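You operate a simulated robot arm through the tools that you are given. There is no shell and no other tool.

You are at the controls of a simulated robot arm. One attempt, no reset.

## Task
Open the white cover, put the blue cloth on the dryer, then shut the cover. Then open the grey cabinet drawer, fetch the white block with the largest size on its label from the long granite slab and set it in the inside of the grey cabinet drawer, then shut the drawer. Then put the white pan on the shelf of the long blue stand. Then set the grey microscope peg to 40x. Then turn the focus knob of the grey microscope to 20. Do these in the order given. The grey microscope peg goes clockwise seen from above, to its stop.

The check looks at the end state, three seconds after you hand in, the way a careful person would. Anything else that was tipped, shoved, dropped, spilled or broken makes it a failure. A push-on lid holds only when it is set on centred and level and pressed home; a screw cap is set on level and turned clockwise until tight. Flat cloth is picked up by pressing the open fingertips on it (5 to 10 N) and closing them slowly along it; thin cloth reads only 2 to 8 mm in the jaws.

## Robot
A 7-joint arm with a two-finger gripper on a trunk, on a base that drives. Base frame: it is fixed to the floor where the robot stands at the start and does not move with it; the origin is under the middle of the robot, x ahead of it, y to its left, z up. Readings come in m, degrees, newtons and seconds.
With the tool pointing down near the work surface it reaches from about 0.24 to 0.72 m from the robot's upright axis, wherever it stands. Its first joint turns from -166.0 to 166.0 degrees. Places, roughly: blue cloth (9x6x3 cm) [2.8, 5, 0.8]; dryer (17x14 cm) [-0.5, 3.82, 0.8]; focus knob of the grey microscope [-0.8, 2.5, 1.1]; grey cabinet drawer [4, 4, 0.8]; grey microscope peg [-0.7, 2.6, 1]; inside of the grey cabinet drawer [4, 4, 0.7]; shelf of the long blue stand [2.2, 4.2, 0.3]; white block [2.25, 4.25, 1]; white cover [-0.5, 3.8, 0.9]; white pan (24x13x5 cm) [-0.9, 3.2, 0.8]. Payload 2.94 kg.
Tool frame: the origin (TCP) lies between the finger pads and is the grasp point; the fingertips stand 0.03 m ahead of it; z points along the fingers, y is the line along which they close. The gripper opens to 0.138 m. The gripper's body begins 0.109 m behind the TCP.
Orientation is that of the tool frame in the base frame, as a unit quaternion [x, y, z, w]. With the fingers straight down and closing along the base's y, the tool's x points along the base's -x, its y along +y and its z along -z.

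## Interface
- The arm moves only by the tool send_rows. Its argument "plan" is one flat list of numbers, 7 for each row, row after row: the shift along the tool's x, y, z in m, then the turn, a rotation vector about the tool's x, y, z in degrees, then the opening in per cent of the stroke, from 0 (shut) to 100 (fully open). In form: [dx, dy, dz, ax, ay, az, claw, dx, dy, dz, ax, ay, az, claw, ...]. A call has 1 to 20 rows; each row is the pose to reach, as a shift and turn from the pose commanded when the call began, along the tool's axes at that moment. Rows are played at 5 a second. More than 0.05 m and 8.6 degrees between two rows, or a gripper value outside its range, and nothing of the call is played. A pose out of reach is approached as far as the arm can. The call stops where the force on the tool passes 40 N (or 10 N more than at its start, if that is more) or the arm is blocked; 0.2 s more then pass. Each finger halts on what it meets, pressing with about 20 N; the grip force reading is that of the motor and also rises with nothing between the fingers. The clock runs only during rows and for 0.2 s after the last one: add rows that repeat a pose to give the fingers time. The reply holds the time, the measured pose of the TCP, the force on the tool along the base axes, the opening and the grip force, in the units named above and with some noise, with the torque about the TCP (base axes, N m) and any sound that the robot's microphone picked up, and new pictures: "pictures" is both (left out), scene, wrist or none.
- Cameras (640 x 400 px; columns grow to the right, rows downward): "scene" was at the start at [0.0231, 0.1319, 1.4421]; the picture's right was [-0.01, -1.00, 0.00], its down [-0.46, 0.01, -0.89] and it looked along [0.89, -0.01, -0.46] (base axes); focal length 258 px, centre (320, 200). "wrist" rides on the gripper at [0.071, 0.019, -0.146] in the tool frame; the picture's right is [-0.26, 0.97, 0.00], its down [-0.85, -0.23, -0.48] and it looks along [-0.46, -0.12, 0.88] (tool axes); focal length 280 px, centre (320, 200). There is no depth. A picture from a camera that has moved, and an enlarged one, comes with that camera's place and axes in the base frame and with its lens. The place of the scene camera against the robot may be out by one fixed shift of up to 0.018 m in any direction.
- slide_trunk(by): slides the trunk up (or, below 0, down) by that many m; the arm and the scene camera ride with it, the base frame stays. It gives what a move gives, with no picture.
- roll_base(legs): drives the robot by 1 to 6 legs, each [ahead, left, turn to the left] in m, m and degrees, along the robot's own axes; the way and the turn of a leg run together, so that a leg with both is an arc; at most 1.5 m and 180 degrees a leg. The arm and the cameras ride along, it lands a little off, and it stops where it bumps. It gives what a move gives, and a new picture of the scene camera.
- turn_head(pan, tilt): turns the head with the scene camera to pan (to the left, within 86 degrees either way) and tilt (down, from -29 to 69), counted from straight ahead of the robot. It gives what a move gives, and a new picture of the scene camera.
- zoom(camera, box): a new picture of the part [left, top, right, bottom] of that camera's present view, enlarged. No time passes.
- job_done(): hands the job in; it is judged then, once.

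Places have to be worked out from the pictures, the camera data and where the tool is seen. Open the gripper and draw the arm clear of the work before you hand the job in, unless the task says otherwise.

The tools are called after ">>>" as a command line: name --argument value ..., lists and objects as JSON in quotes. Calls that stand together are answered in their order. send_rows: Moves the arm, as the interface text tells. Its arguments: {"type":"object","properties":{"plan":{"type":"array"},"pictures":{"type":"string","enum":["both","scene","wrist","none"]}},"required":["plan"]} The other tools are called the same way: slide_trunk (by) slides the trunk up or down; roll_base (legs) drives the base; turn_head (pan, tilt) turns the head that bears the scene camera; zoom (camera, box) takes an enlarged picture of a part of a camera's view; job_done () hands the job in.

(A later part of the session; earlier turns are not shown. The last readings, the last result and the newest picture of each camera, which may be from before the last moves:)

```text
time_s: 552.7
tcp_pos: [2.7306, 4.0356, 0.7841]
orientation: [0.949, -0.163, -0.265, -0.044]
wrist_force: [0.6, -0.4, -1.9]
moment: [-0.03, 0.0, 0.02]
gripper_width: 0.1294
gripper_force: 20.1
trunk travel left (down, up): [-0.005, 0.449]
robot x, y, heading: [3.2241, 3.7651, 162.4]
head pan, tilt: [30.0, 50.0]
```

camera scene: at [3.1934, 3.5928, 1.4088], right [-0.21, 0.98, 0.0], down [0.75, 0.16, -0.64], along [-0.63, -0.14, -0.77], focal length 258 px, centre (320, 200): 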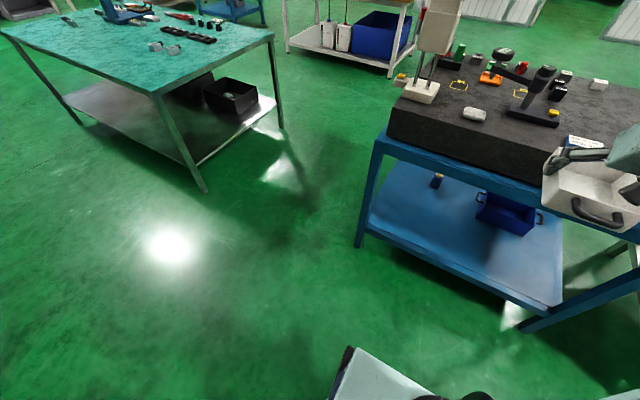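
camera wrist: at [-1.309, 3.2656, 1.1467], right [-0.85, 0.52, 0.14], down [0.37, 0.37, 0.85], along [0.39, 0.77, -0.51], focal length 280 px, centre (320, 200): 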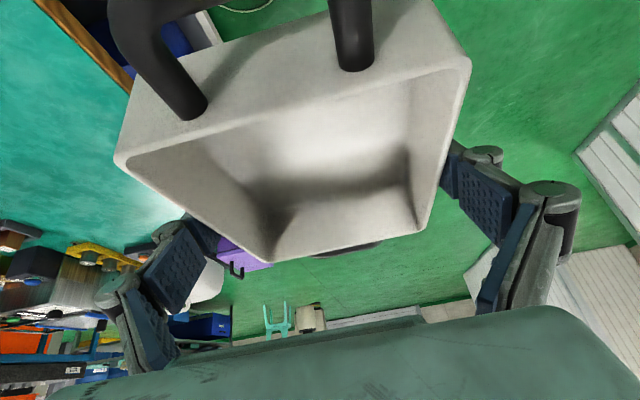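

Trunk down. The shelf is free in its rear middle part (bin and bottle are farther in). I shift 13 cm along the stand, back off 8 cm, and lower the arm to shelf height outside the stand.

>>> roll_base --legs '[[-0.08, 0.13, -1.5]]'

>>> send_rows --plan '[0.0254, 0, 0.0407, 0, 0, 0, 78, 0.0508, 0, 0.0814, 0, 0, 0, 78, 0.0762, 0, 0.1221, 0, 0, 0, 78, 0.1016, 0, 0.1628, 0, 0, 0, 78, 0.127, 0, 0.2035, 0, 0, 0, 78, 0.1524, 0, 0.2442, 0, 0, 0, 78]'

```text
time_s: 554.5
tcp_pos: [2.7733, 3.9005, 0.7835]
orientation: [0.947, -0.177, -0.264, -0.048]
wrist_force: [-0.2, 0.3, -2.9]
moment: [0.01, -0.01, 0.0]
gripper_width: 0.1294
gripper_force: 19.9
trunk travel left (down, up): [-0.005, 0.449]
robot x, y, heading: [3.2585, 3.6132, 160.8]
head pan, tilt: [30.0, 50.0]
camera scene: at [3.224, 3.4455, 1.1387], right [-0.19, 0.98, 0.0], down [0.75, 0.14, -0.64], along [-0.63, -0.12, -0.77], focal length 258 px, centre (320, 200)
```

scene: 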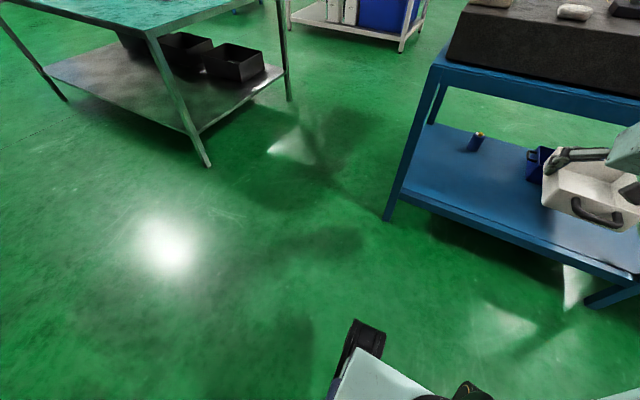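

```text
time_s: 555.9
tcp_pos: [2.7764, 3.8991, 0.4959]
orientation: [0.947, -0.176, -0.264, -0.048]
wrist_force: [-1.0, 0.2, -1.7]
moment: [-0.01, -0.02, 0.0]
gripper_width: 0.1297
gripper_force: 20.1
trunk travel left (down, up): [-0.005, 0.449]
robot x, y, heading: [3.2561, 3.6138, 160.6]
head pan, tilt: [30.0, 50.0]
camera scene: at [3.2242, 3.4453, 1.1388], right [-0.19, 0.98, 0.0], down [0.75, 0.14, -0.64], along [-0.63, -0.12, -0.77], focal length 258 px, centre (320, 200)
camera wrist: at [2.8965, 3.8336, 0.5831], right [-0.56, -0.82, 0.14], down [-0.36, 0.39, 0.85], along [-0.75, 0.42, -0.51], focal length 280 px, centre (320, 200)
```

scene: 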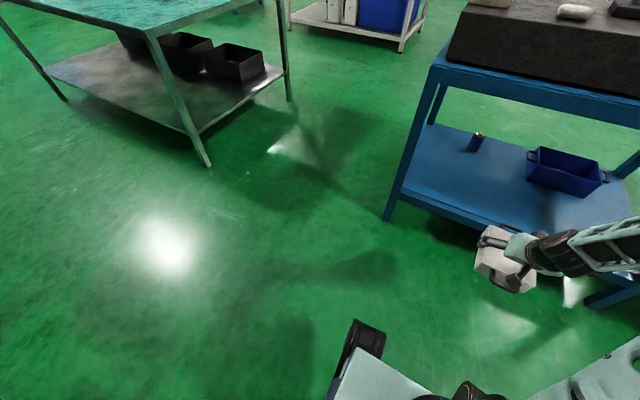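
wrist: 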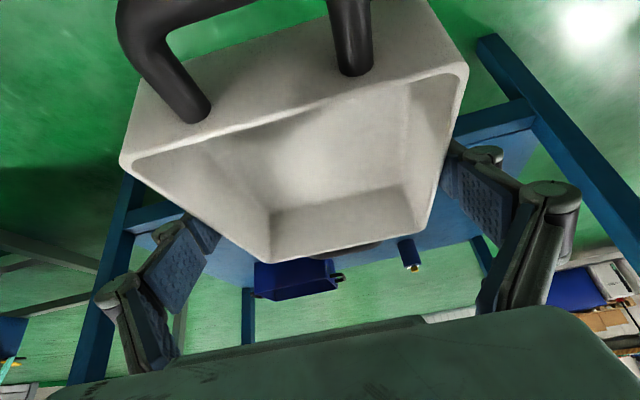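

The low pose is reachable. I lower a little more, to pan-bottom about 0.39, then drive the pan in over the shelf in two steps.

>>> send_rows --plan '[0.0175, 0, 0.028, 0, 0, 0, 78, 0.035, 0, 0.056, 0, 0, 0, 78]' --pictures "none"

>>> roll_base --legs '[[0.25, 0, 0]]'

>>> send_rows --plan '[0, 0, 0, 0, 0, 0, 78]' --pictures "wrist"

```text
time_s: 556.5
tcp_pos: [2.7774, 3.899, 0.4287]
orientation: [0.947, -0.177, -0.265, -0.048]
wrist_force: [-0.9, 0.4, -2.0]
moment: [0.02, 0.0, 0.01]
gripper_width: 0.1294
gripper_force: 20.0
trunk travel left (down, up): [-0.005, 0.449]
robot x, y, heading: [3.2556, 3.6158, 160.8]
head pan, tilt: [30.0, 50.0]
```

```text
time_s: 558.3
tcp_pos: [2.542, 3.9829, 0.4298]
orientation: [0.947, -0.178, -0.264, -0.049]
wrist_force: [0.0, 1.1, -2.1]
moment: [0.02, -0.01, 0.0]
gripper_width: 0.1295
gripper_force: 20.2
trunk travel left (down, up): [-0.005, 0.449]
robot x, y, heading: [3.0186, 3.6978, 160.6]
head pan, tilt: [30.0, 50.0]
camera scene: at [2.9875, 3.5285, 1.1387], right [-0.18, 0.98, 0.0], down [0.75, 0.14, -0.64], along [-0.63, -0.12, -0.77], focal length 258 px, centre (320, 200)
```

scene: 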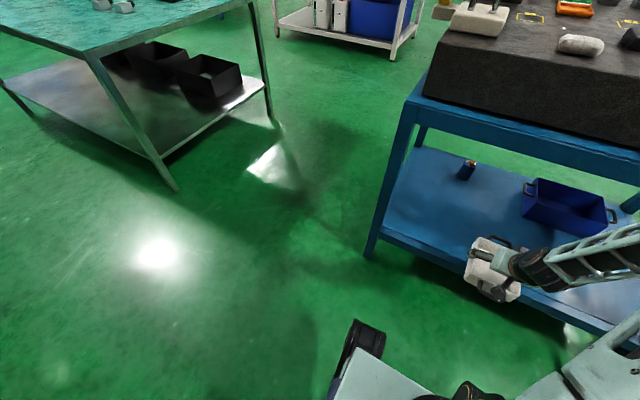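

```text
time_s: 558.7
tcp_pos: [2.5423, 3.9823, 0.4284]
orientation: [0.947, -0.177, -0.264, -0.048]
wrist_force: [-0.3, 0.9, -1.3]
moment: [0.0, -0.05, -0.01]
gripper_width: 0.1291
gripper_force: 19.7
trunk travel left (down, up): [-0.005, 0.449]
robot x, y, heading: [3.0198, 3.6986, 160.6]
head pan, tilt: [30.0, 50.0]
camera wrist: at [2.6616, 3.9166, 0.5173], right [-0.56, -0.82, 0.14], down [-0.36, 0.39, 0.85], along [-0.75, 0.42, -0.52], focal length 280 px, centre (320, 200)
```

wrist: 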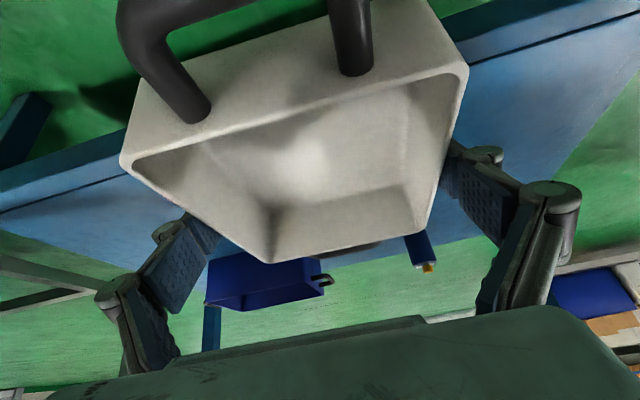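

The pan's nose is over the shelf edge with free height. I drive the remaining 19 cm in.

>>> roll_base --legs '[[0.19, 0, 0]]'

>>> send_rows --plan '[0, 0, 0, 0, 0, 0, 78]' --pictures "wrist"

>>> zoom --camera "scene" --box '[380, 100, 640, 320]'

```text
time_s: 560.3
tcp_pos: [2.3641, 4.0444, 0.4293]
orientation: [0.947, -0.177, -0.263, -0.049]
wrist_force: [0.0, 0.2, -1.7]
moment: [0.03, 0.02, 0.0]
gripper_width: 0.1297
gripper_force: 20.0
trunk travel left (down, up): [-0.005, 0.449]
robot x, y, heading: [2.8452, 3.7602, 160.5]
head pan, tilt: [30.0, 50.0]
camera scene: at [2.8095, 3.5912, 1.1387], right [-0.18, 0.98, 0.0], down [0.75, 0.14, -0.64], along [-0.63, -0.12, -0.77], focal length 258 px, centre (320, 200)
```

scene: 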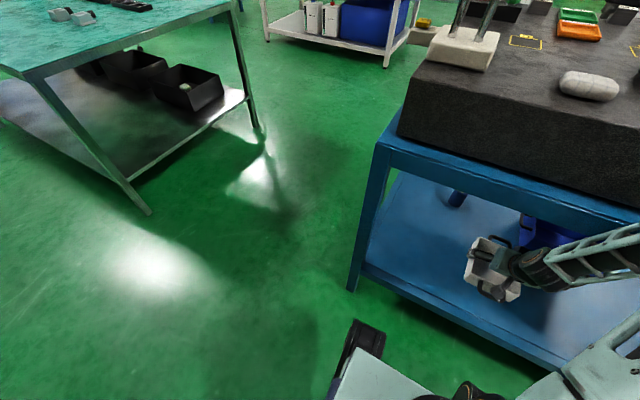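

```text
time_s: 560.7
tcp_pos: [2.3643, 4.0458, 0.4291]
orientation: [0.947, -0.178, -0.263, -0.048]
wrist_force: [-0.4, 0.0, -2.9]
moment: [0.0, 0.02, -0.02]
gripper_width: 0.1297
gripper_force: 19.9
trunk travel left (down, up): [-0.005, 0.449]
robot x, y, heading: [2.8423, 3.7611, 160.7]
head pan, tilt: [30.0, 50.0]
camera wrist: at [2.4839, 3.9794, 0.5173], right [-0.56, -0.82, 0.14], down [-0.36, 0.39, 0.85], along [-0.75, 0.42, -0.52], focal length 280 px, centre (320, 200)
```

wrist: 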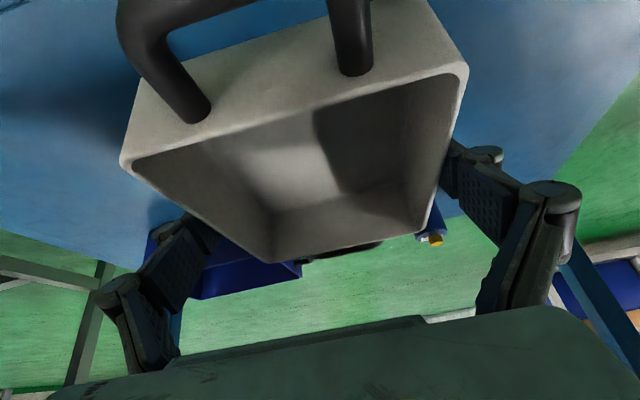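

```text
1.82 times, centred on (510, 210) of scene
camera zoom: at [2.8095, 3.5912, 1.1387], right [-0.18, 0.98, 0.0], down [0.75, 0.14, -0.64], along [-0.63, -0.12, -0.77], focal length 468 px, centre (-26, 182)
```

zoom: 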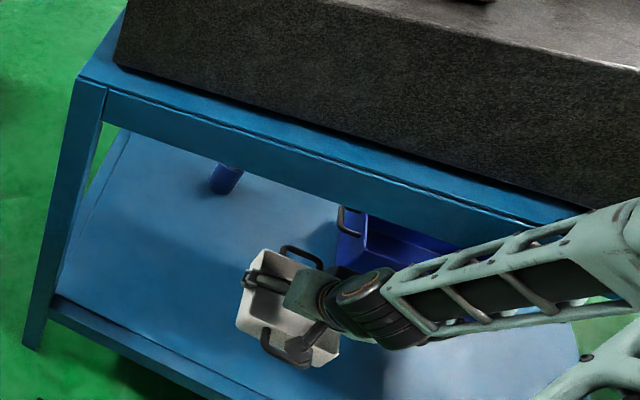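

The pan is over the shelf with all of it inside the edge. I lower it in steps until it touches.

>>> send_rows --plan '[0.0053, 0, 0.0085, 0, 0, 0, 78, 0.0106, 0, 0.017, 0, 0, 0, 78, 0.0159, 0, 0.0254, 0, 0, 0, 78, 0.0212, 0, 0.034, 0, 0, 0, 78]' --pictures "wrist"

>>> send_rows --plan '[0.0042, 0, 0.0068, 0, 0, 0, 78, 0.0085, 0, 0.0136, 0, 0, 0, 78, 0.0127, 0, 0.0204, 0, 0, 0, 78]' --pictures "none"

```text
time_s: 561.7
tcp_pos: [2.3653, 4.0447, 0.3899]
orientation: [0.947, -0.177, -0.263, -0.048]
wrist_force: [-0.3, -0.3, -1.3]
moment: [0.01, -0.02, 0.01]
gripper_width: 0.1294
gripper_force: 19.3
trunk travel left (down, up): [-0.005, 0.449]
robot x, y, heading: [2.8443, 3.7577, 160.7]
head pan, tilt: [30.0, 50.0]
camera wrist: at [2.4846, 3.9798, 0.4775], right [-0.56, -0.82, 0.14], down [-0.36, 0.39, 0.85], along [-0.75, 0.42, -0.52], focal length 280 px, centre (320, 200)
```

wrist: 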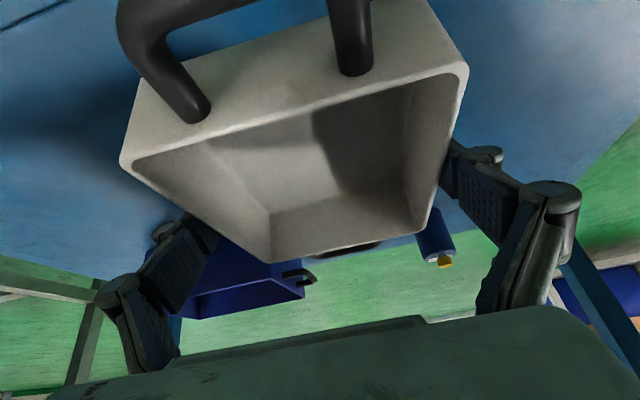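

```text
time_s: 562.5
tcp_pos: [2.3663, 4.0444, 0.3644]
orientation: [0.947, -0.178, -0.263, -0.048]
wrist_force: [-0.4, -0.2, -2.1]
moment: [0.0, -0.01, 0.02]
gripper_width: 0.1294
gripper_force: 20.0
trunk travel left (down, up): [-0.005, 0.449]
robot x, y, heading: [2.842, 3.7628, 160.8]
head pan, tilt: [30.0, 50.0]
```

No contact yet at z 0.364; I keep going down in smaller steps.

>>> send_rows --plan '[0.0026, 0, 0.0042, 0, 0, 0, 78, 0.0053, 0, 0.0085, 0, 0, 0, 78, 0.0079, 0, 0.0127, 0, 0, 0, 78]' --pictures "none"

>>> send_rows --plan '[0.0021, 0, 0.0034, 0, 0, 0, 78, 0.0042, 0, 0.0068, 0, 0, 0, 78]' --pictures "wrist"

```text
time_s: 563.3
tcp_pos: [2.3659, 4.0457, 0.3494]
orientation: [0.947, -0.178, -0.264, -0.048]
wrist_force: [0.2, 0.3, -2.6]
moment: [-0.04, 0.0, 0.03]
gripper_width: 0.1296
gripper_force: 20.5
trunk travel left (down, up): [-0.005, 0.449]
robot x, y, heading: [2.8427, 3.7602, 160.6]
head pan, tilt: [30.0, 50.0]
```

```text
time_s: 563.9
tcp_pos: [2.3645, 4.0434, 0.3424]
orientation: [0.947, -0.178, -0.264, -0.048]
wrist_force: [0.4, 0.1, -2.1]
moment: [0.01, -0.03, 0.01]
gripper_width: 0.1297
gripper_force: 19.8
trunk travel left (down, up): [-0.005, 0.449]
robot x, y, heading: [2.8452, 3.7625, 160.3]
head pan, tilt: [30.0, 50.0]
camera wrist: at [2.4842, 3.9789, 0.4299], right [-0.56, -0.82, 0.14], down [-0.36, 0.39, 0.85], along [-0.75, 0.42, -0.52], focal length 280 px, centre (320, 200)
```

wrist: 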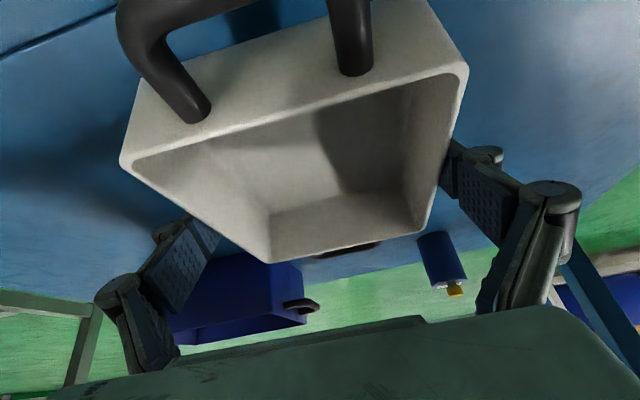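

Still free. I continue down.

>>> send_rows --plan '[0.0026, 0, 0.0042, 0, 0, 0, 78, 0.0053, 0, 0.0085, 0, 0, 0, 78, 0.0079, 0, 0.0127, 0, 0, 0, 78]' --pictures "none"

>>> send_rows --plan '[0.0026, 0, 0.0042, 0, 0, 0, 78, 0.0053, 0, 0.0085, 0, 0, 0, 78, 0.0079, 0, 0.0127, 0, 0, 0, 78]' --pictures "none"

```text
time_s: 564.7
tcp_pos: [2.3655, 4.0445, 0.3271]
orientation: [0.947, -0.178, -0.263, -0.048]
wrist_force: [-0.4, 0.3, -1.5]
moment: [0.05, -0.06, 0.0]
gripper_width: 0.1294
gripper_force: 20.0
trunk travel left (down, up): [-0.005, 0.449]
robot x, y, heading: [2.8456, 3.7621, 160.5]
head pan, tilt: [30.0, 50.0]
```

```text
time_s: 565.5
tcp_pos: [2.3656, 4.0452, 0.3136]
orientation: [0.946, -0.178, -0.265, -0.049]
wrist_force: [0.1, 1.1, -2.4]
moment: [0.02, -0.01, 0.01]
gripper_width: 0.1295
gripper_force: 19.9
trunk travel left (down, up): [-0.005, 0.449]
robot x, y, heading: [2.844, 3.7614, 160.4]
head pan, tilt: [30.0, 50.0]
```

Still no touch at z 0.314. I check the scene view before continuing.

>>> zoom --camera "scene" --box '[420, 190, 580, 330]'

>>> send_rows --plan '[0.0026, 0, 0.0042, 0, 0, 0, 78, 0.0053, 0, 0.0085, 0, 0, 0, 78]' --pictures "none"

```text
2.86 times, centred on (500, 260) of scene
camera zoom: at [2.811, 3.5906, 1.1389], right [-0.18, 0.98, 0.0], down [0.75, 0.14, -0.64], along [-0.63, -0.12, -0.77], focal length 736 px, centre (-194, 29)
```

zoom: 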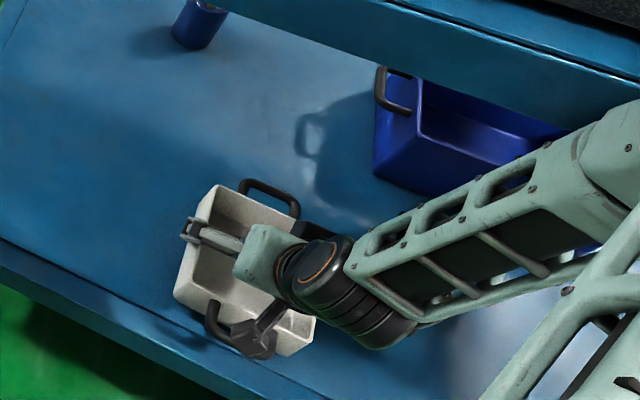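

```text
time_s: 566.1
tcp_pos: [2.3656, 4.0447, 0.3065]
orientation: [0.946, -0.179, -0.267, -0.05]
wrist_force: [-0.3, -0.4, -1.4]
moment: [0.0, 0.0, 0.02]
gripper_width: 0.1295
gripper_force: 20.1
trunk travel left (down, up): [-0.005, 0.449]
robot x, y, heading: [2.8493, 3.7596, 160.6]
head pan, tilt: [30.0, 50.0]
```

Nearly down. A few more millimetre steps.

>>> send_rows --plan '[0.0021, 0, 0.0034, 0, 0, 0, 78, 0.0042, 0, 0.0068, 0, 0, 0, 78]' --pictures "none"

>>> send_rows --plan '[0.0021, 0, 0.0034, 0, 0, 0, 78, 0.0042, 0, 0.0068, 0, 0, 0, 78]' --pictures "none"

>>> send_rows --plan '[0.0021, 0, 0.0034, 0, 0, 0, 78, 0.0042, 0, 0.0068, 0, 0, 0, 78]' --pictures "wrist"

```text
time_s: 566.7
tcp_pos: [2.3662, 4.0465, 0.301]
orientation: [0.945, -0.178, -0.268, -0.05]
wrist_force: [0.5, -0.5, -1.7]
moment: [-0.04, -0.03, -0.02]
gripper_width: 0.1294
gripper_force: 20.1
trunk travel left (down, up): [-0.005, 0.449]
robot x, y, heading: [2.8435, 3.7608, 160.7]
head pan, tilt: [30.0, 50.0]
```

```text
time_s: 567.3
tcp_pos: [2.3668, 4.0453, 0.2973]
orientation: [0.944, -0.179, -0.272, -0.052]
wrist_force: [0.0, -0.9, -2.0]
moment: [0.01, 0.0, -0.02]
gripper_width: 0.1292
gripper_force: 19.3
trunk travel left (down, up): [-0.005, 0.449]
robot x, y, heading: [2.8411, 3.762, 160.5]
head pan, tilt: [30.0, 50.0]
```

```text
time_s: 567.9
tcp_pos: [2.3648, 4.0489, 0.2912]
orientation: [0.943, -0.178, -0.275, -0.051]
wrist_force: [0.9, -1.4, 2.2]
moment: [0.31, 0.13, -0.08]
gripper_width: 0.1296
gripper_force: 20.1
trunk travel left (down, up): [-0.005, 0.449]
robot x, y, heading: [2.843, 3.7584, 160.4]
head pan, tilt: [30.0, 50.0]
camera wrist: at [2.4859, 3.9813, 0.3766], right [-0.56, -0.82, 0.14], down [-0.34, 0.38, 0.86], along [-0.76, 0.43, -0.49], focal length 280 px, centre (320, 200)
```

wrist: 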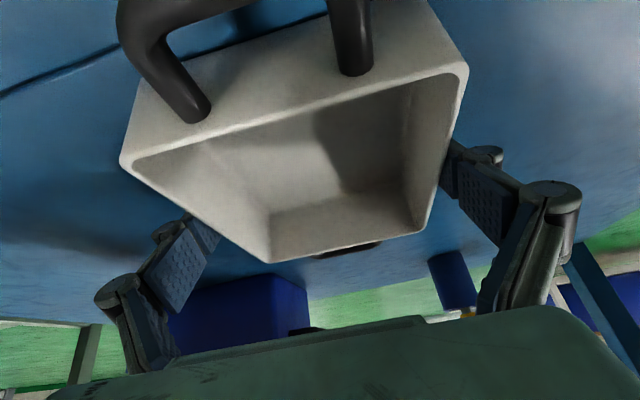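

First contact is showing (force turning upward). I press down slightly more to seat the pan.

>>> send_rows --plan '[0.0016, 0, 0.0025, 0, 0, 0, 78, 0.0032, 0, 0.0051, 0, 0.8, 0, 78]' --pictures "none"

>>> send_rows --plan '[0.0011, 0, 0.0017, 0, 0.5, 0, 78, 0.0021, 0, 0.0034, 0, 0.8, 0, 78]' --pictures "none"

```text
time_s: 568.5
tcp_pos: [2.3644, 4.0507, 0.2889]
orientation: [0.944, -0.18, -0.273, -0.052]
wrist_force: [-4.5, -3.6, 13.6]
moment: [-0.17, 0.21, 0.05]
gripper_width: 0.1298
gripper_force: 20.3
trunk travel left (down, up): [-0.005, 0.449]
robot x, y, heading: [2.8435, 3.7635, 160.7]
head pan, tilt: [30.0, 50.0]
```

```text
time_s: 569.1
tcp_pos: [2.3686, 4.0518, 0.2856]
orientation: [0.946, -0.182, -0.264, -0.051]
wrist_force: [-2.1, -4.8, 12.6]
moment: [-0.13, 0.17, 0.06]
gripper_width: 0.1298
gripper_force: 19.9
trunk travel left (down, up): [-0.005, 0.449]
robot x, y, heading: [2.8405, 3.7614, 160.4]
head pan, tilt: [30.0, 50.0]
```

The pan is seated on the shelf (13 N). I open the gripper fully and lift straight off.

>>> send_rows --plan '[0, 0, -0.001, 0, 0, 0, 90, -0.0005, 0, -0.002, 0, 0, 0, 100, -0.0005, 0, -0.002, 0, 0, 0, 100, -0.0005, 0, -0.002, 0, 0, 0, 100]' --pictures "wrist"

```text
time_s: 570.1
tcp_pos: [2.3721, 4.0518, 0.2833]
orientation: [0.946, -0.183, -0.262, -0.05]
wrist_force: [-0.2, -0.5, 0.2]
moment: [0.0, 0.0, -0.01]
gripper_width: 0.138
gripper_force: 0.0
trunk travel left (down, up): [-0.005, 0.449]
robot x, y, heading: [2.8452, 3.7592, 160.6]
head pan, tilt: [30.0, 50.0]
camera wrist: at [2.4893, 3.9846, 0.3737], right [-0.57, -0.81, 0.14], down [-0.36, 0.4, 0.84], along [-0.74, 0.43, -0.52], focal length 280 px, centre (320, 200)
```

wrist: 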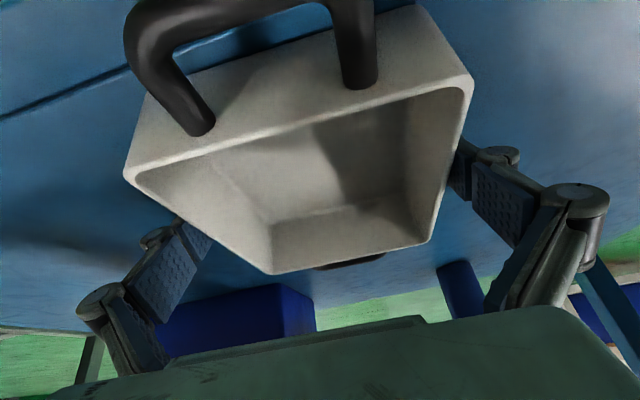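

Released. I lift straight up 9 cm and then back the base out.

>>> send_rows --plan '[-0.0053, 0, -0.0085, 0, 0, 0, 100, -0.0106, 0, -0.017, 0, 0, 0, 100, -0.0212, 0, -0.034, 0, 0, 0, 100, -0.0318, 0, -0.051, 0, 0, 0, 100, -0.0477, 0, -0.0763, 0, 0, 0, 100]' --pictures "wrist"

>>> zoom --camera "scene" --box '[420, 190, 580, 330]'

```text
time_s: 571.3
tcp_pos: [2.3684, 4.0388, 0.3575]
orientation: [0.952, -0.179, -0.246, -0.041]
wrist_force: [0.3, 0.6, 0.1]
moment: [0.04, -0.01, 0.02]
gripper_width: 0.1379
gripper_force: 0.1
trunk travel left (down, up): [-0.005, 0.449]
robot x, y, heading: [2.8423, 3.7582, 160.6]
head pan, tilt: [30.0, 50.0]
camera wrist: at [2.4844, 3.9751, 0.4505], right [-0.56, -0.82, 0.14], down [-0.39, 0.41, 0.82], along [-0.73, 0.41, -0.55], focal length 280 px, centre (320, 200)
```

wrist: 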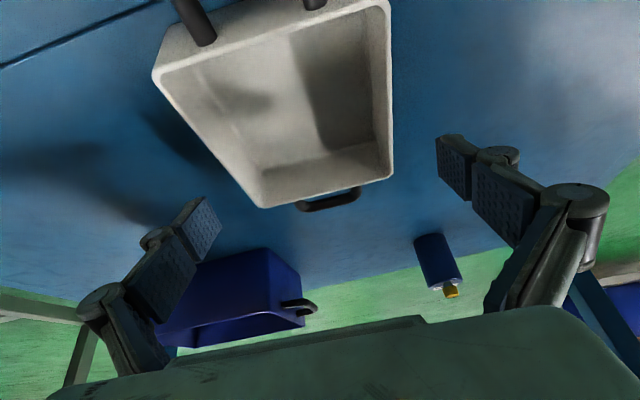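

```text
2.86 times, centred on (500, 260) of scene
camera zoom: at [2.8104, 3.592, 1.1394], right [-0.18, 0.98, 0.0], down [0.75, 0.14, -0.64], along [-0.63, -0.12, -0.76], focal length 736 px, centre (-194, 29)
```

zoom: 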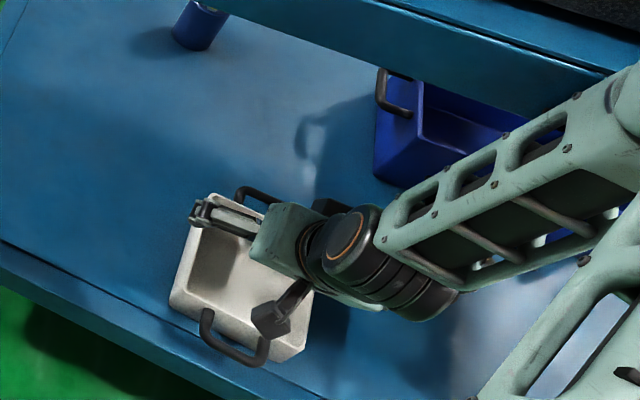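

The pan stands on the shelf. The forearm is close under the beam, so I back straight out now rather than raising further.

>>> roll_base --legs '[[-0.3, 0, 0]]'

>>> send_rows --plan '[0, 0, 0, 0, 0, 0, 100]' --pictures "wrist"

>>> zoom --camera "scene" --box '[380, 80, 640, 260]'

```text
time_s: 573.4
tcp_pos: [2.6497, 3.9421, 0.3601]
orientation: [0.95, -0.178, -0.252, -0.045]
wrist_force: [0.5, 0.4, 0.2]
moment: [0.02, -0.02, 0.02]
gripper_width: 0.1382
gripper_force: 0.1
trunk travel left (down, up): [-0.005, 0.449]
robot x, y, heading: [3.1319, 3.6589, 160.7]
head pan, tilt: [30.0, 50.0]
camera scene: at [3.0964, 3.4903, 1.1387], right [-0.19, 0.98, 0.0], down [0.75, 0.14, -0.64], along [-0.63, -0.12, -0.77], focal length 258 px, centre (320, 200)
```

scene: 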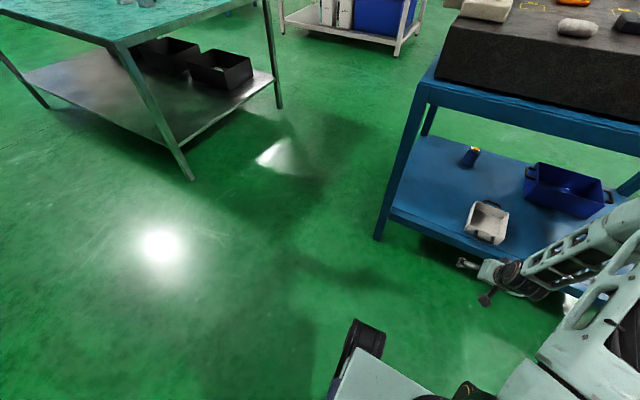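

```text
time_s: 573.8
tcp_pos: [2.6509, 3.9422, 0.3598]
orientation: [0.95, -0.177, -0.252, -0.045]
wrist_force: [-0.5, 0.1, 0.3]
moment: [-0.01, 0.04, 0.01]
gripper_width: 0.1381
gripper_force: 0.1
trunk travel left (down, up): [-0.005, 0.449]
robot x, y, heading: [3.1301, 3.6594, 160.5]
head pan, tilt: [30.0, 50.0]
camera wrist: at [2.7669, 3.878, 0.4524], right [-0.56, -0.82, 0.13], down [-0.39, 0.4, 0.83], along [-0.73, 0.41, -0.54], focal length 280 px, centre (320, 200)
```

wrist: 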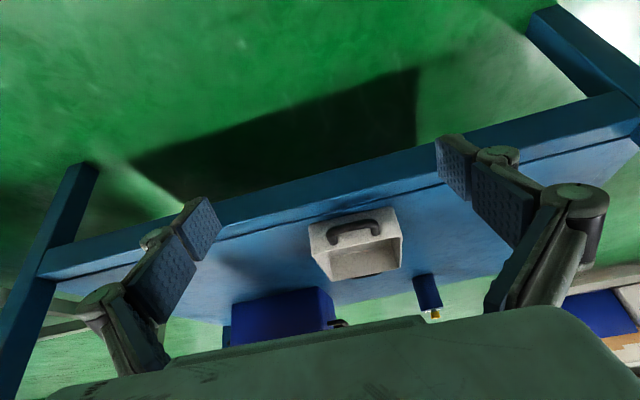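

```text
2.22 times, centred on (510, 170) of scene
camera zoom: at [3.0964, 3.4903, 1.1387], right [-0.19, 0.98, 0.0], down [0.75, 0.14, -0.64], along [-0.63, -0.12, -0.77], focal length 572 px, centre (-102, 267)
```

zoom: 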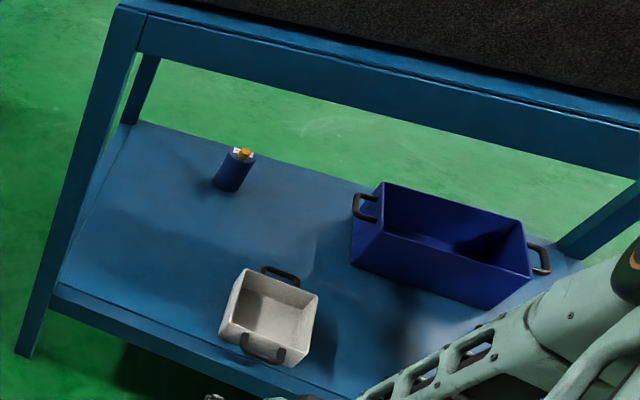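

The pan is on the shelf but its near handle is at the edge. I close the fingers, lower them to pan height and nudge it a few centimetres further in.

>>> send_rows --plan '[0, -0.006, 0, 0, 0, 0, 60, 0, -0.011, 0, 0, 0, 0, 20, 0.01, -0.011, 0.016, 0, 0, 0, 0, 0.02, -0.011, 0.032, 0, 0, 0, 0, 0.0318, -0.011, 0.0509, 0, 0, 0, 0]' --pictures "none"

>>> roll_base --legs '[[0.1, 0, 0]]'

>>> send_rows --plan '[0, 0, 0, 0, 0, 0, 0]' --pictures "wrist"

>>> zoom --camera "scene" --box '[400, 150, 580, 320]'

```text
time_s: 575.0
tcp_pos: [2.6565, 3.9499, 0.2999]
orientation: [0.95, -0.177, -0.252, -0.046]
wrist_force: [-0.6, 0.2, -0.2]
moment: [0.02, 0.02, 0.01]
gripper_width: 0.0
gripper_force: 19.6
trunk travel left (down, up): [-0.005, 0.449]
robot x, y, heading: [3.13, 3.6592, 160.8]
head pan, tilt: [30.0, 50.0]
```

```text
time_s: 576.1
tcp_pos: [2.5631, 3.9837, 0.2991]
orientation: [0.95, -0.177, -0.252, -0.045]
wrist_force: [-0.1, -1.1, 0.7]
moment: [-0.01, 0.01, 0.02]
gripper_width: 0.0
gripper_force: 20.2
trunk travel left (down, up): [-0.005, 0.449]
robot x, y, heading: [3.0388, 3.694, 160.8]
head pan, tilt: [30.0, 50.0]
camera scene: at [3.0042, 3.5226, 1.1387], right [-0.19, 0.98, 0.0], down [0.75, 0.14, -0.64], along [-0.63, -0.12, -0.77], focal length 258 px, centre (320, 200)
```

scene: 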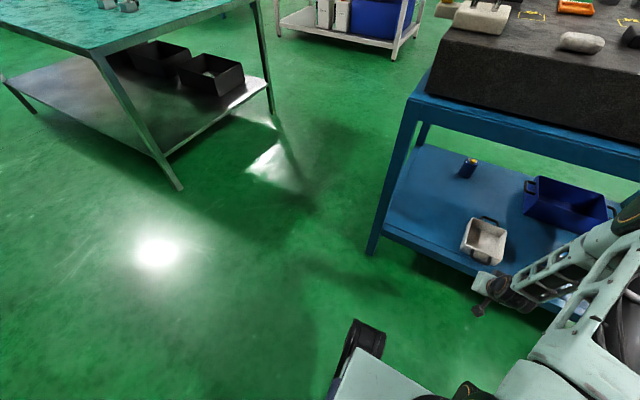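

```text
time_s: 576.5
tcp_pos: [2.563, 3.9829, 0.3004]
orientation: [0.951, -0.177, -0.25, -0.045]
wrist_force: [0.1, 0.0, 0.0]
moment: [-0.02, -0.03, 0.02]
gripper_width: 0.0
gripper_force: 20.2
trunk travel left (down, up): [-0.005, 0.449]
robot x, y, heading: [3.0408, 3.6922, 161.0]
head pan, tilt: [30.0, 50.0]
camera wrist: at [2.6808, 3.919, 0.3918], right [-0.56, -0.82, 0.13], down [-0.39, 0.4, 0.83], along [-0.73, 0.41, -0.54], focal length 280 px, centre (320, 200)
```

wrist: 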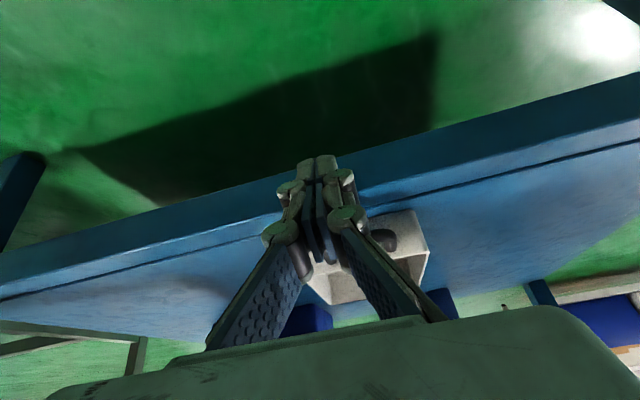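

```text
2.35 times, centred on (490, 235) of scene
camera zoom: at [3.0041, 3.5226, 1.1387], right [-0.19, 0.98, 0.0], down [0.75, 0.14, -0.64], along [-0.63, -0.12, -0.77], focal length 606 px, centre (-80, 118)
```

zoom: 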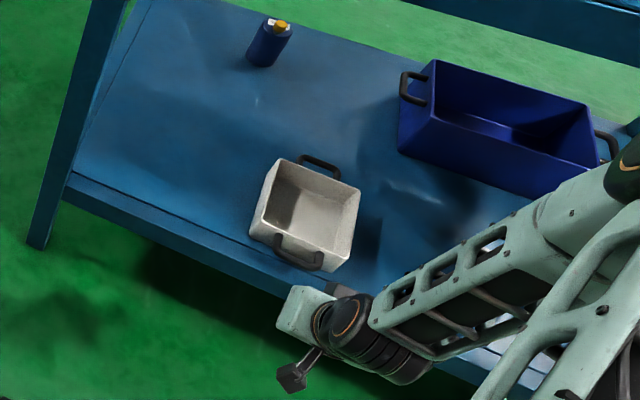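

The fingertips are lined up with the pan's near handle. I move ahead 6 cm to touch and then 5 cm to push it in.

>>> roll_base --legs '[[0.06, 0, 0]]'

>>> zoom --camera "scene" --box '[400, 150, 580, 320]'

>>> roll_base --legs '[[0.05, 0, 0]]'

>>> zoom --camera "scene" --box '[400, 150, 580, 320]'

```text
time_s: 577.5
tcp_pos: [2.5079, 4.0007, 0.3009]
orientation: [0.951, -0.177, -0.251, -0.046]
wrist_force: [-0.1, -0.2, -0.3]
moment: [0.03, -0.01, 0.0]
gripper_width: 0.0001
gripper_force: 19.1
trunk travel left (down, up): [-0.005, 0.449]
robot x, y, heading: [2.9817, 3.7134, 161.1]
head pan, tilt: [30.0, 50.0]
camera scene: at [2.9481, 3.5421, 1.1387], right [-0.19, 0.98, 0.0], down [0.75, 0.14, -0.64], along [-0.63, -0.12, -0.77], focal length 258 px, centre (320, 200)
```

scene: 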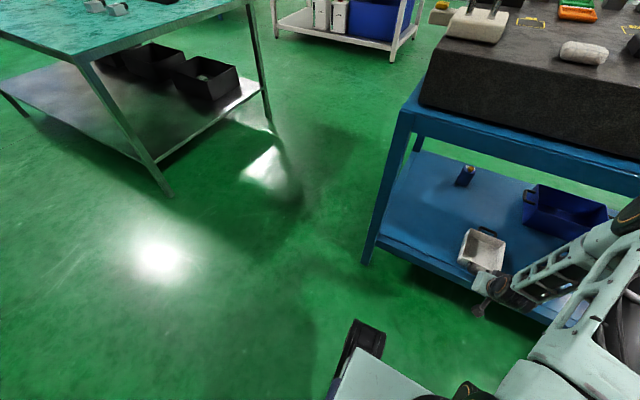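

```text
2.35 times, centred on (490, 235) of scene
camera zoom: at [2.9481, 3.5421, 1.1387], right [-0.19, 0.98, 0.0], down [0.75, 0.14, -0.64], along [-0.63, -0.12, -0.77], focal length 606 px, centre (-80, 118)
```

zoom: 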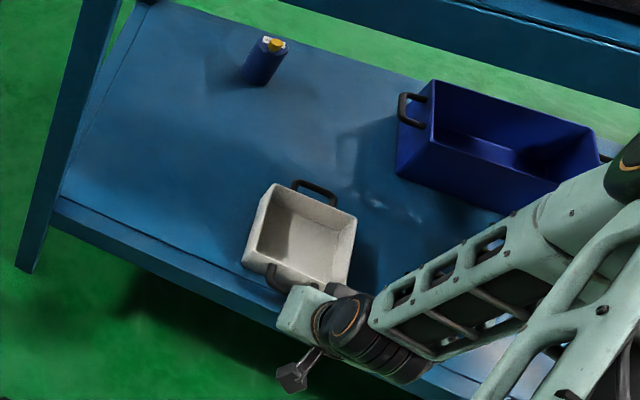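

```text
time_s: 578.4
tcp_pos: [2.4615, 4.019, 0.2995]
orientation: [0.951, -0.177, -0.251, -0.045]
wrist_force: [-0.3, 0.1, -0.7]
moment: [-0.02, -0.02, -0.01]
gripper_width: 0.0
gripper_force: 20.1
trunk travel left (down, up): [-0.005, 0.449]
robot x, y, heading: [2.9326, 3.7293, 161.1]
head pan, tilt: [30.0, 50.0]
camera scene: at [2.9008, 3.5586, 1.1387], right [-0.19, 0.98, 0.0], down [0.75, 0.14, -0.64], along [-0.63, -0.12, -0.77], focal length 258 px, centre (320, 200)
```

scene: 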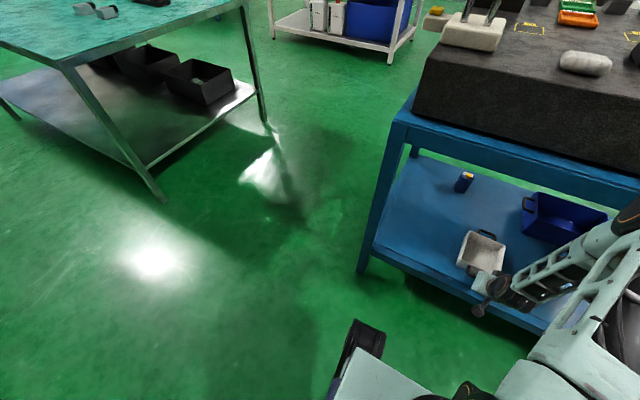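

```text
2.35 times, centred on (490, 235) of scene
camera zoom: at [2.9008, 3.5586, 1.1387], right [-0.19, 0.98, 0.0], down [0.75, 0.14, -0.64], along [-0.63, -0.12, -0.77], focal length 606 px, centre (-80, 118)
```

zoom: 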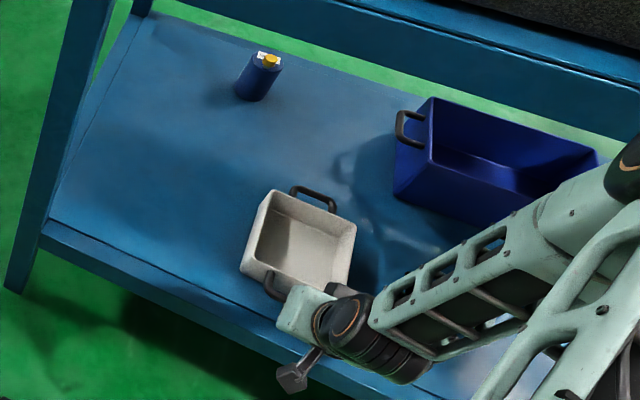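

The pan moves in with the push. One more 4 cm.

>>> roll_base --legs '[[0.04, 0, 0]]'

>>> roll_base --legs '[[-0.3, 0, 0]]'

>>> zoom --camera "scene" --box '[380, 80, 640, 260]'

```text
time_s: 579.3
tcp_pos: [2.4234, 4.0321, 0.2997]
orientation: [0.951, -0.177, -0.251, -0.045]
wrist_force: [0.9, 0.7, -0.3]
moment: [0.0, -0.03, 0.0]
gripper_width: 0.0
gripper_force: 19.6
trunk travel left (down, up): [-0.005, 0.449]
robot x, y, heading: [2.8944, 3.743, 160.9]
head pan, tilt: [30.0, 50.0]
camera scene: at [2.8636, 3.5716, 1.1387], right [-0.19, 0.98, 0.0], down [0.75, 0.14, -0.64], along [-0.63, -0.12, -0.77], focal length 258 px, centre (320, 200)
```

scene: 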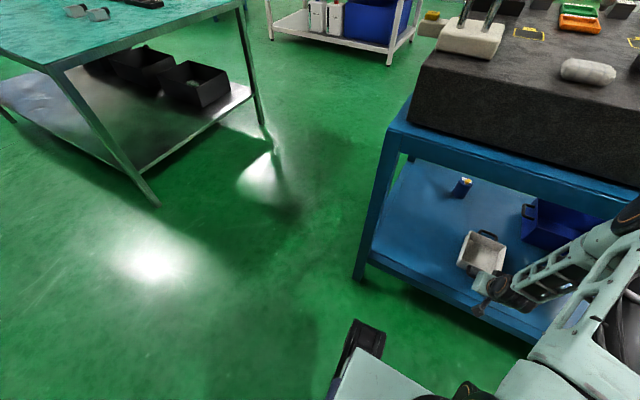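

```text
time_s: 581.3
tcp_pos: [2.7069, 3.9364, 0.3002]
orientation: [0.95, -0.181, -0.251, -0.047]
wrist_force: [0.7, 0.5, 0.4]
moment: [0.01, 0.0, 0.0]
gripper_width: 0.0001
gripper_force: 20.2
trunk travel left (down, up): [-0.005, 0.449]
robot x, y, heading: [3.1762, 3.6472, 160.3]
head pan, tilt: [30.0, 50.0]
camera scene: at [3.1435, 3.4727, 1.1387], right [-0.18, 0.98, 0.0], down [0.75, 0.14, -0.64], along [-0.63, -0.12, -0.77], focal length 258 px, centre (320, 200)
```

scene: 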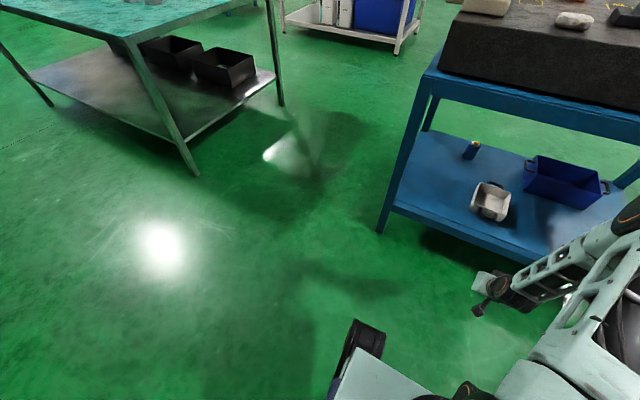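

```text
2.22 times, centred on (510, 170) of scene
camera zoom: at [3.1435, 3.4727, 1.1387], right [-0.18, 0.98, 0.0], down [0.75, 0.14, -0.64], along [-0.63, -0.12, -0.77], focal length 572 px, centre (-102, 267)
```

zoom: 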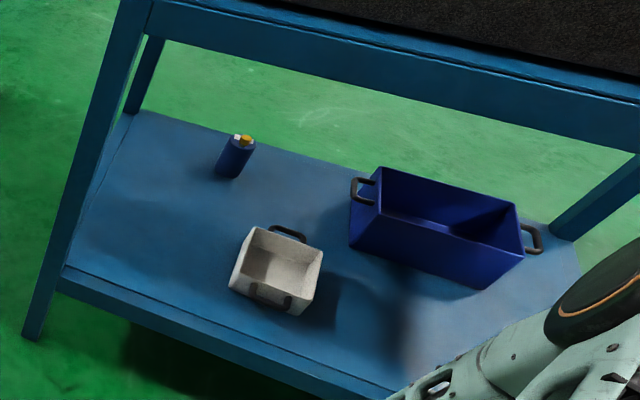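

The pan now stands well inside the shelf, clear of bin and bottle. I raise the trunk and bring the arm back to its travel posture.

>>> slide_trunk --by 0.27

>>> send_rows --plan '[-0.0225, 0, -0.04, 0, 0, 0, 0, -0.045, 0, -0.08, 0, 0, 0, 0, -0.0675, 0, -0.12, 0, 0, 0, 0, -0.09, 0, -0.16, 0, 0, 0, 0, -0.1125, 0, -0.2, 0, 0, 0, 20, -0.135, 0, -0.24, 0, 6, 0, 40, -0.1575, 0, -0.28, 0, 12, 0, 60, -0.18, 0, -0.32, 0, 18, 0, 80, -0.2025, 0, -0.36, 0, 24, 0, 100, -0.225, 0, -0.4, 0, 29.5, 0, 100]'

```text
time_s: 584.1
tcp_pos: [2.707, 3.9363, 0.5694]
orientation: [0.95, -0.181, -0.25, -0.047]
wrist_force: [0.0, 0.2, 0.5]
moment: [0.02, 0.0, 0.02]
gripper_width: 0.0001
gripper_force: 20.2
trunk travel left (down, up): [-0.275, 0.179]
robot x, y, heading: [3.1786, 3.6435, 160.3]
head pan, tilt: [30.0, 50.0]
```

```text
time_s: 586.3
tcp_pos: [2.7083, 3.9402, 1.0293]
orientation: [0.983, -0.185, 0.0, 0.001]
wrist_force: [-0.1, -0.5, 0.3]
moment: [0.01, -0.02, -0.01]
gripper_width: 0.138
gripper_force: 0.0
trunk travel left (down, up): [-0.275, 0.179]
robot x, y, heading: [3.1769, 3.6419, 160.1]
head pan, tilt: [30.0, 50.0]
camera scene: at [3.1434, 3.4727, 1.4087], right [-0.18, 0.98, 0.0], down [0.75, 0.14, -0.64], along [-0.63, -0.12, -0.77], focal length 258 px, centre (320, 200)
camera wrist: at [2.7664, 3.8978, 1.1751], right [-0.6, -0.8, 0.0], down [-0.71, 0.53, 0.48], along [-0.38, 0.28, -0.88], focal length 280 px, centre (320, 200)
```

scene: 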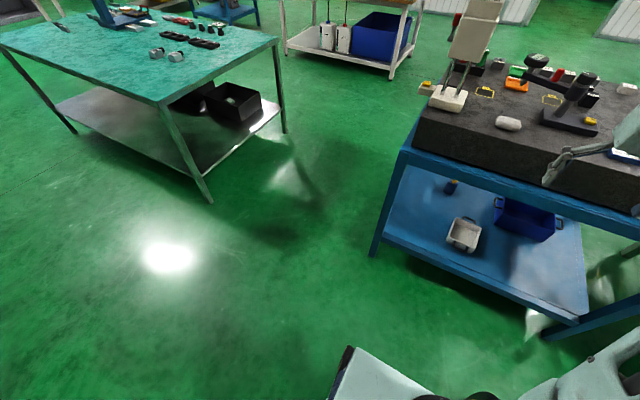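
wrist: 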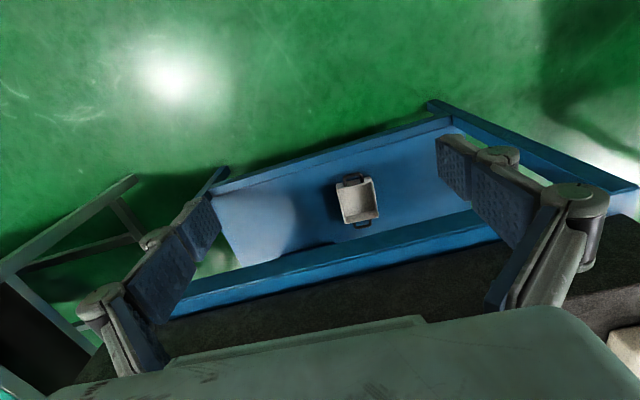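

Pan placed. I tuck the arm, then drive back through the passage and down the aisle toward the near end of the microscope table.

>>> send_rows --plan '[0.015, -0.01, -0.03, 0, 0, 0, 100, 0.03, -0.02, -0.06, 0, 0, 0, 100, 0.045, -0.04, -0.09, 0, 0, 0, 100, 0.045, -0.06, -0.09, 0, 0, 0, 100]' --pictures "none"

>>> roll_base --legs '[[0, 0.85, 0.7], [1.2, 0, 0], [0.95, 0, 0]]'

```text
time_s: 587.3
tcp_pos: [2.7742, 3.9785, 1.1197]
orientation: [0.983, -0.186, -0.001, 0.001]
wrist_force: [0.6, -1.2, -0.1]
moment: [0.06, 0.0, -0.01]
gripper_width: 0.1379
gripper_force: 0.1
trunk travel left (down, up): [-0.275, 0.179]
robot x, y, heading: [3.1766, 3.6452, 160.1]
head pan, tilt: [30.0, 50.0]
```

```text
time_s: 605.3
tcp_pos: [0.4919, 3.9447, 1.1181]
orientation: [0.979, -0.202, -0.001, 0.002]
wrist_force: [-0.2, -0.3, -0.6]
moment: [-0.04, 0.02, 0.02]
gripper_width: 0.138
gripper_force: 0.0
trunk travel left (down, up): [-0.275, 0.179]
robot x, y, heading: [0.8842, 3.5971, 158.7]
head pan, tilt: [30.0, 50.0]
camera scene: at [0.8469, 3.4287, 1.4087], right [-0.15, 0.99, 0.0], down [0.76, 0.11, -0.64], along [-0.64, -0.1, -0.77], focal length 258 px, centre (320, 200)
```

scene: 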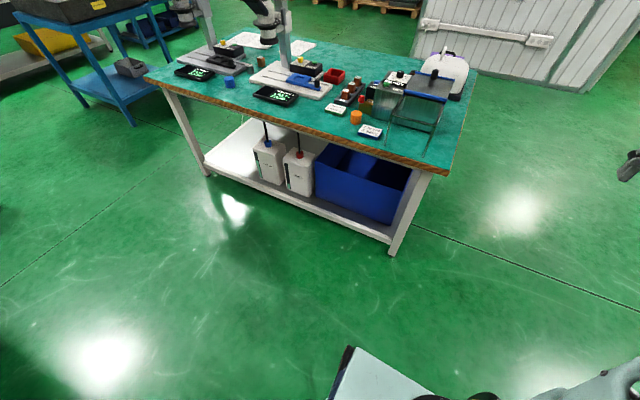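

I square up and move sideways down the aisle, then across in front of the table's near end.

>>> roll_base --legs '[[0, 0, 2.1], [0, 1.1, 0]]'

>>> roll_base --legs '[[0, 1.0, 0]]'

```text
time_s: 615.7
tcp_pos: [0.1156, 2.8731, 1.1178]
orientation: [0.985, -0.175, -0.001, 0.002]
wrist_force: [-0.1, 0.0, -0.3]
moment: [0.03, -0.02, -0.04]
gripper_width: 0.1379
gripper_force: 0.0
trunk travel left (down, up): [-0.275, 0.179]
robot x, y, heading: [0.5273, 2.5453, 161.7]
head pan, tilt: [30.0, 50.0]
camera scene: at [0.498, 2.3767, 1.4087], right [-0.2, 0.98, 0.0], down [0.75, 0.15, -0.64], along [-0.63, -0.13, -0.77], focal length 258 px, centre (320, 200)
```

scene: 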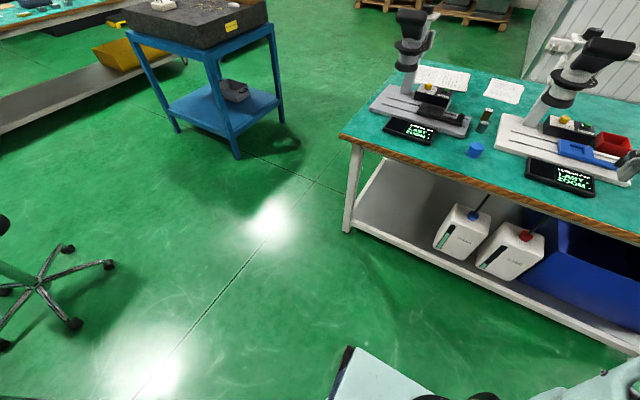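

```text
time_s: 624.8
tcp_pos: [-0.1974, 1.9219, 1.1172]
orientation: [0.985, -0.17, -0.001, 0.002]
wrist_force: [1.0, -0.6, 0.4]
moment: [0.01, -0.03, 0.01]
gripper_width: 0.1378
gripper_force: 0.1
trunk travel left (down, up): [-0.275, 0.179]
robot x, y, heading: [0.2224, 1.5988, 162.0]
head pan, tilt: [30.0, 50.0]
camera scene: at [0.19, 1.427, 1.4087], right [-0.21, 0.98, 0.0], down [0.75, 0.16, -0.64], along [-0.63, -0.14, -0.77], focal length 258 px, centre (320, 200)
```

scene: 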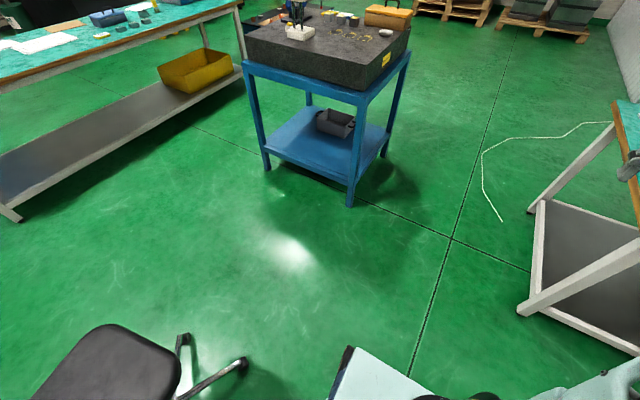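

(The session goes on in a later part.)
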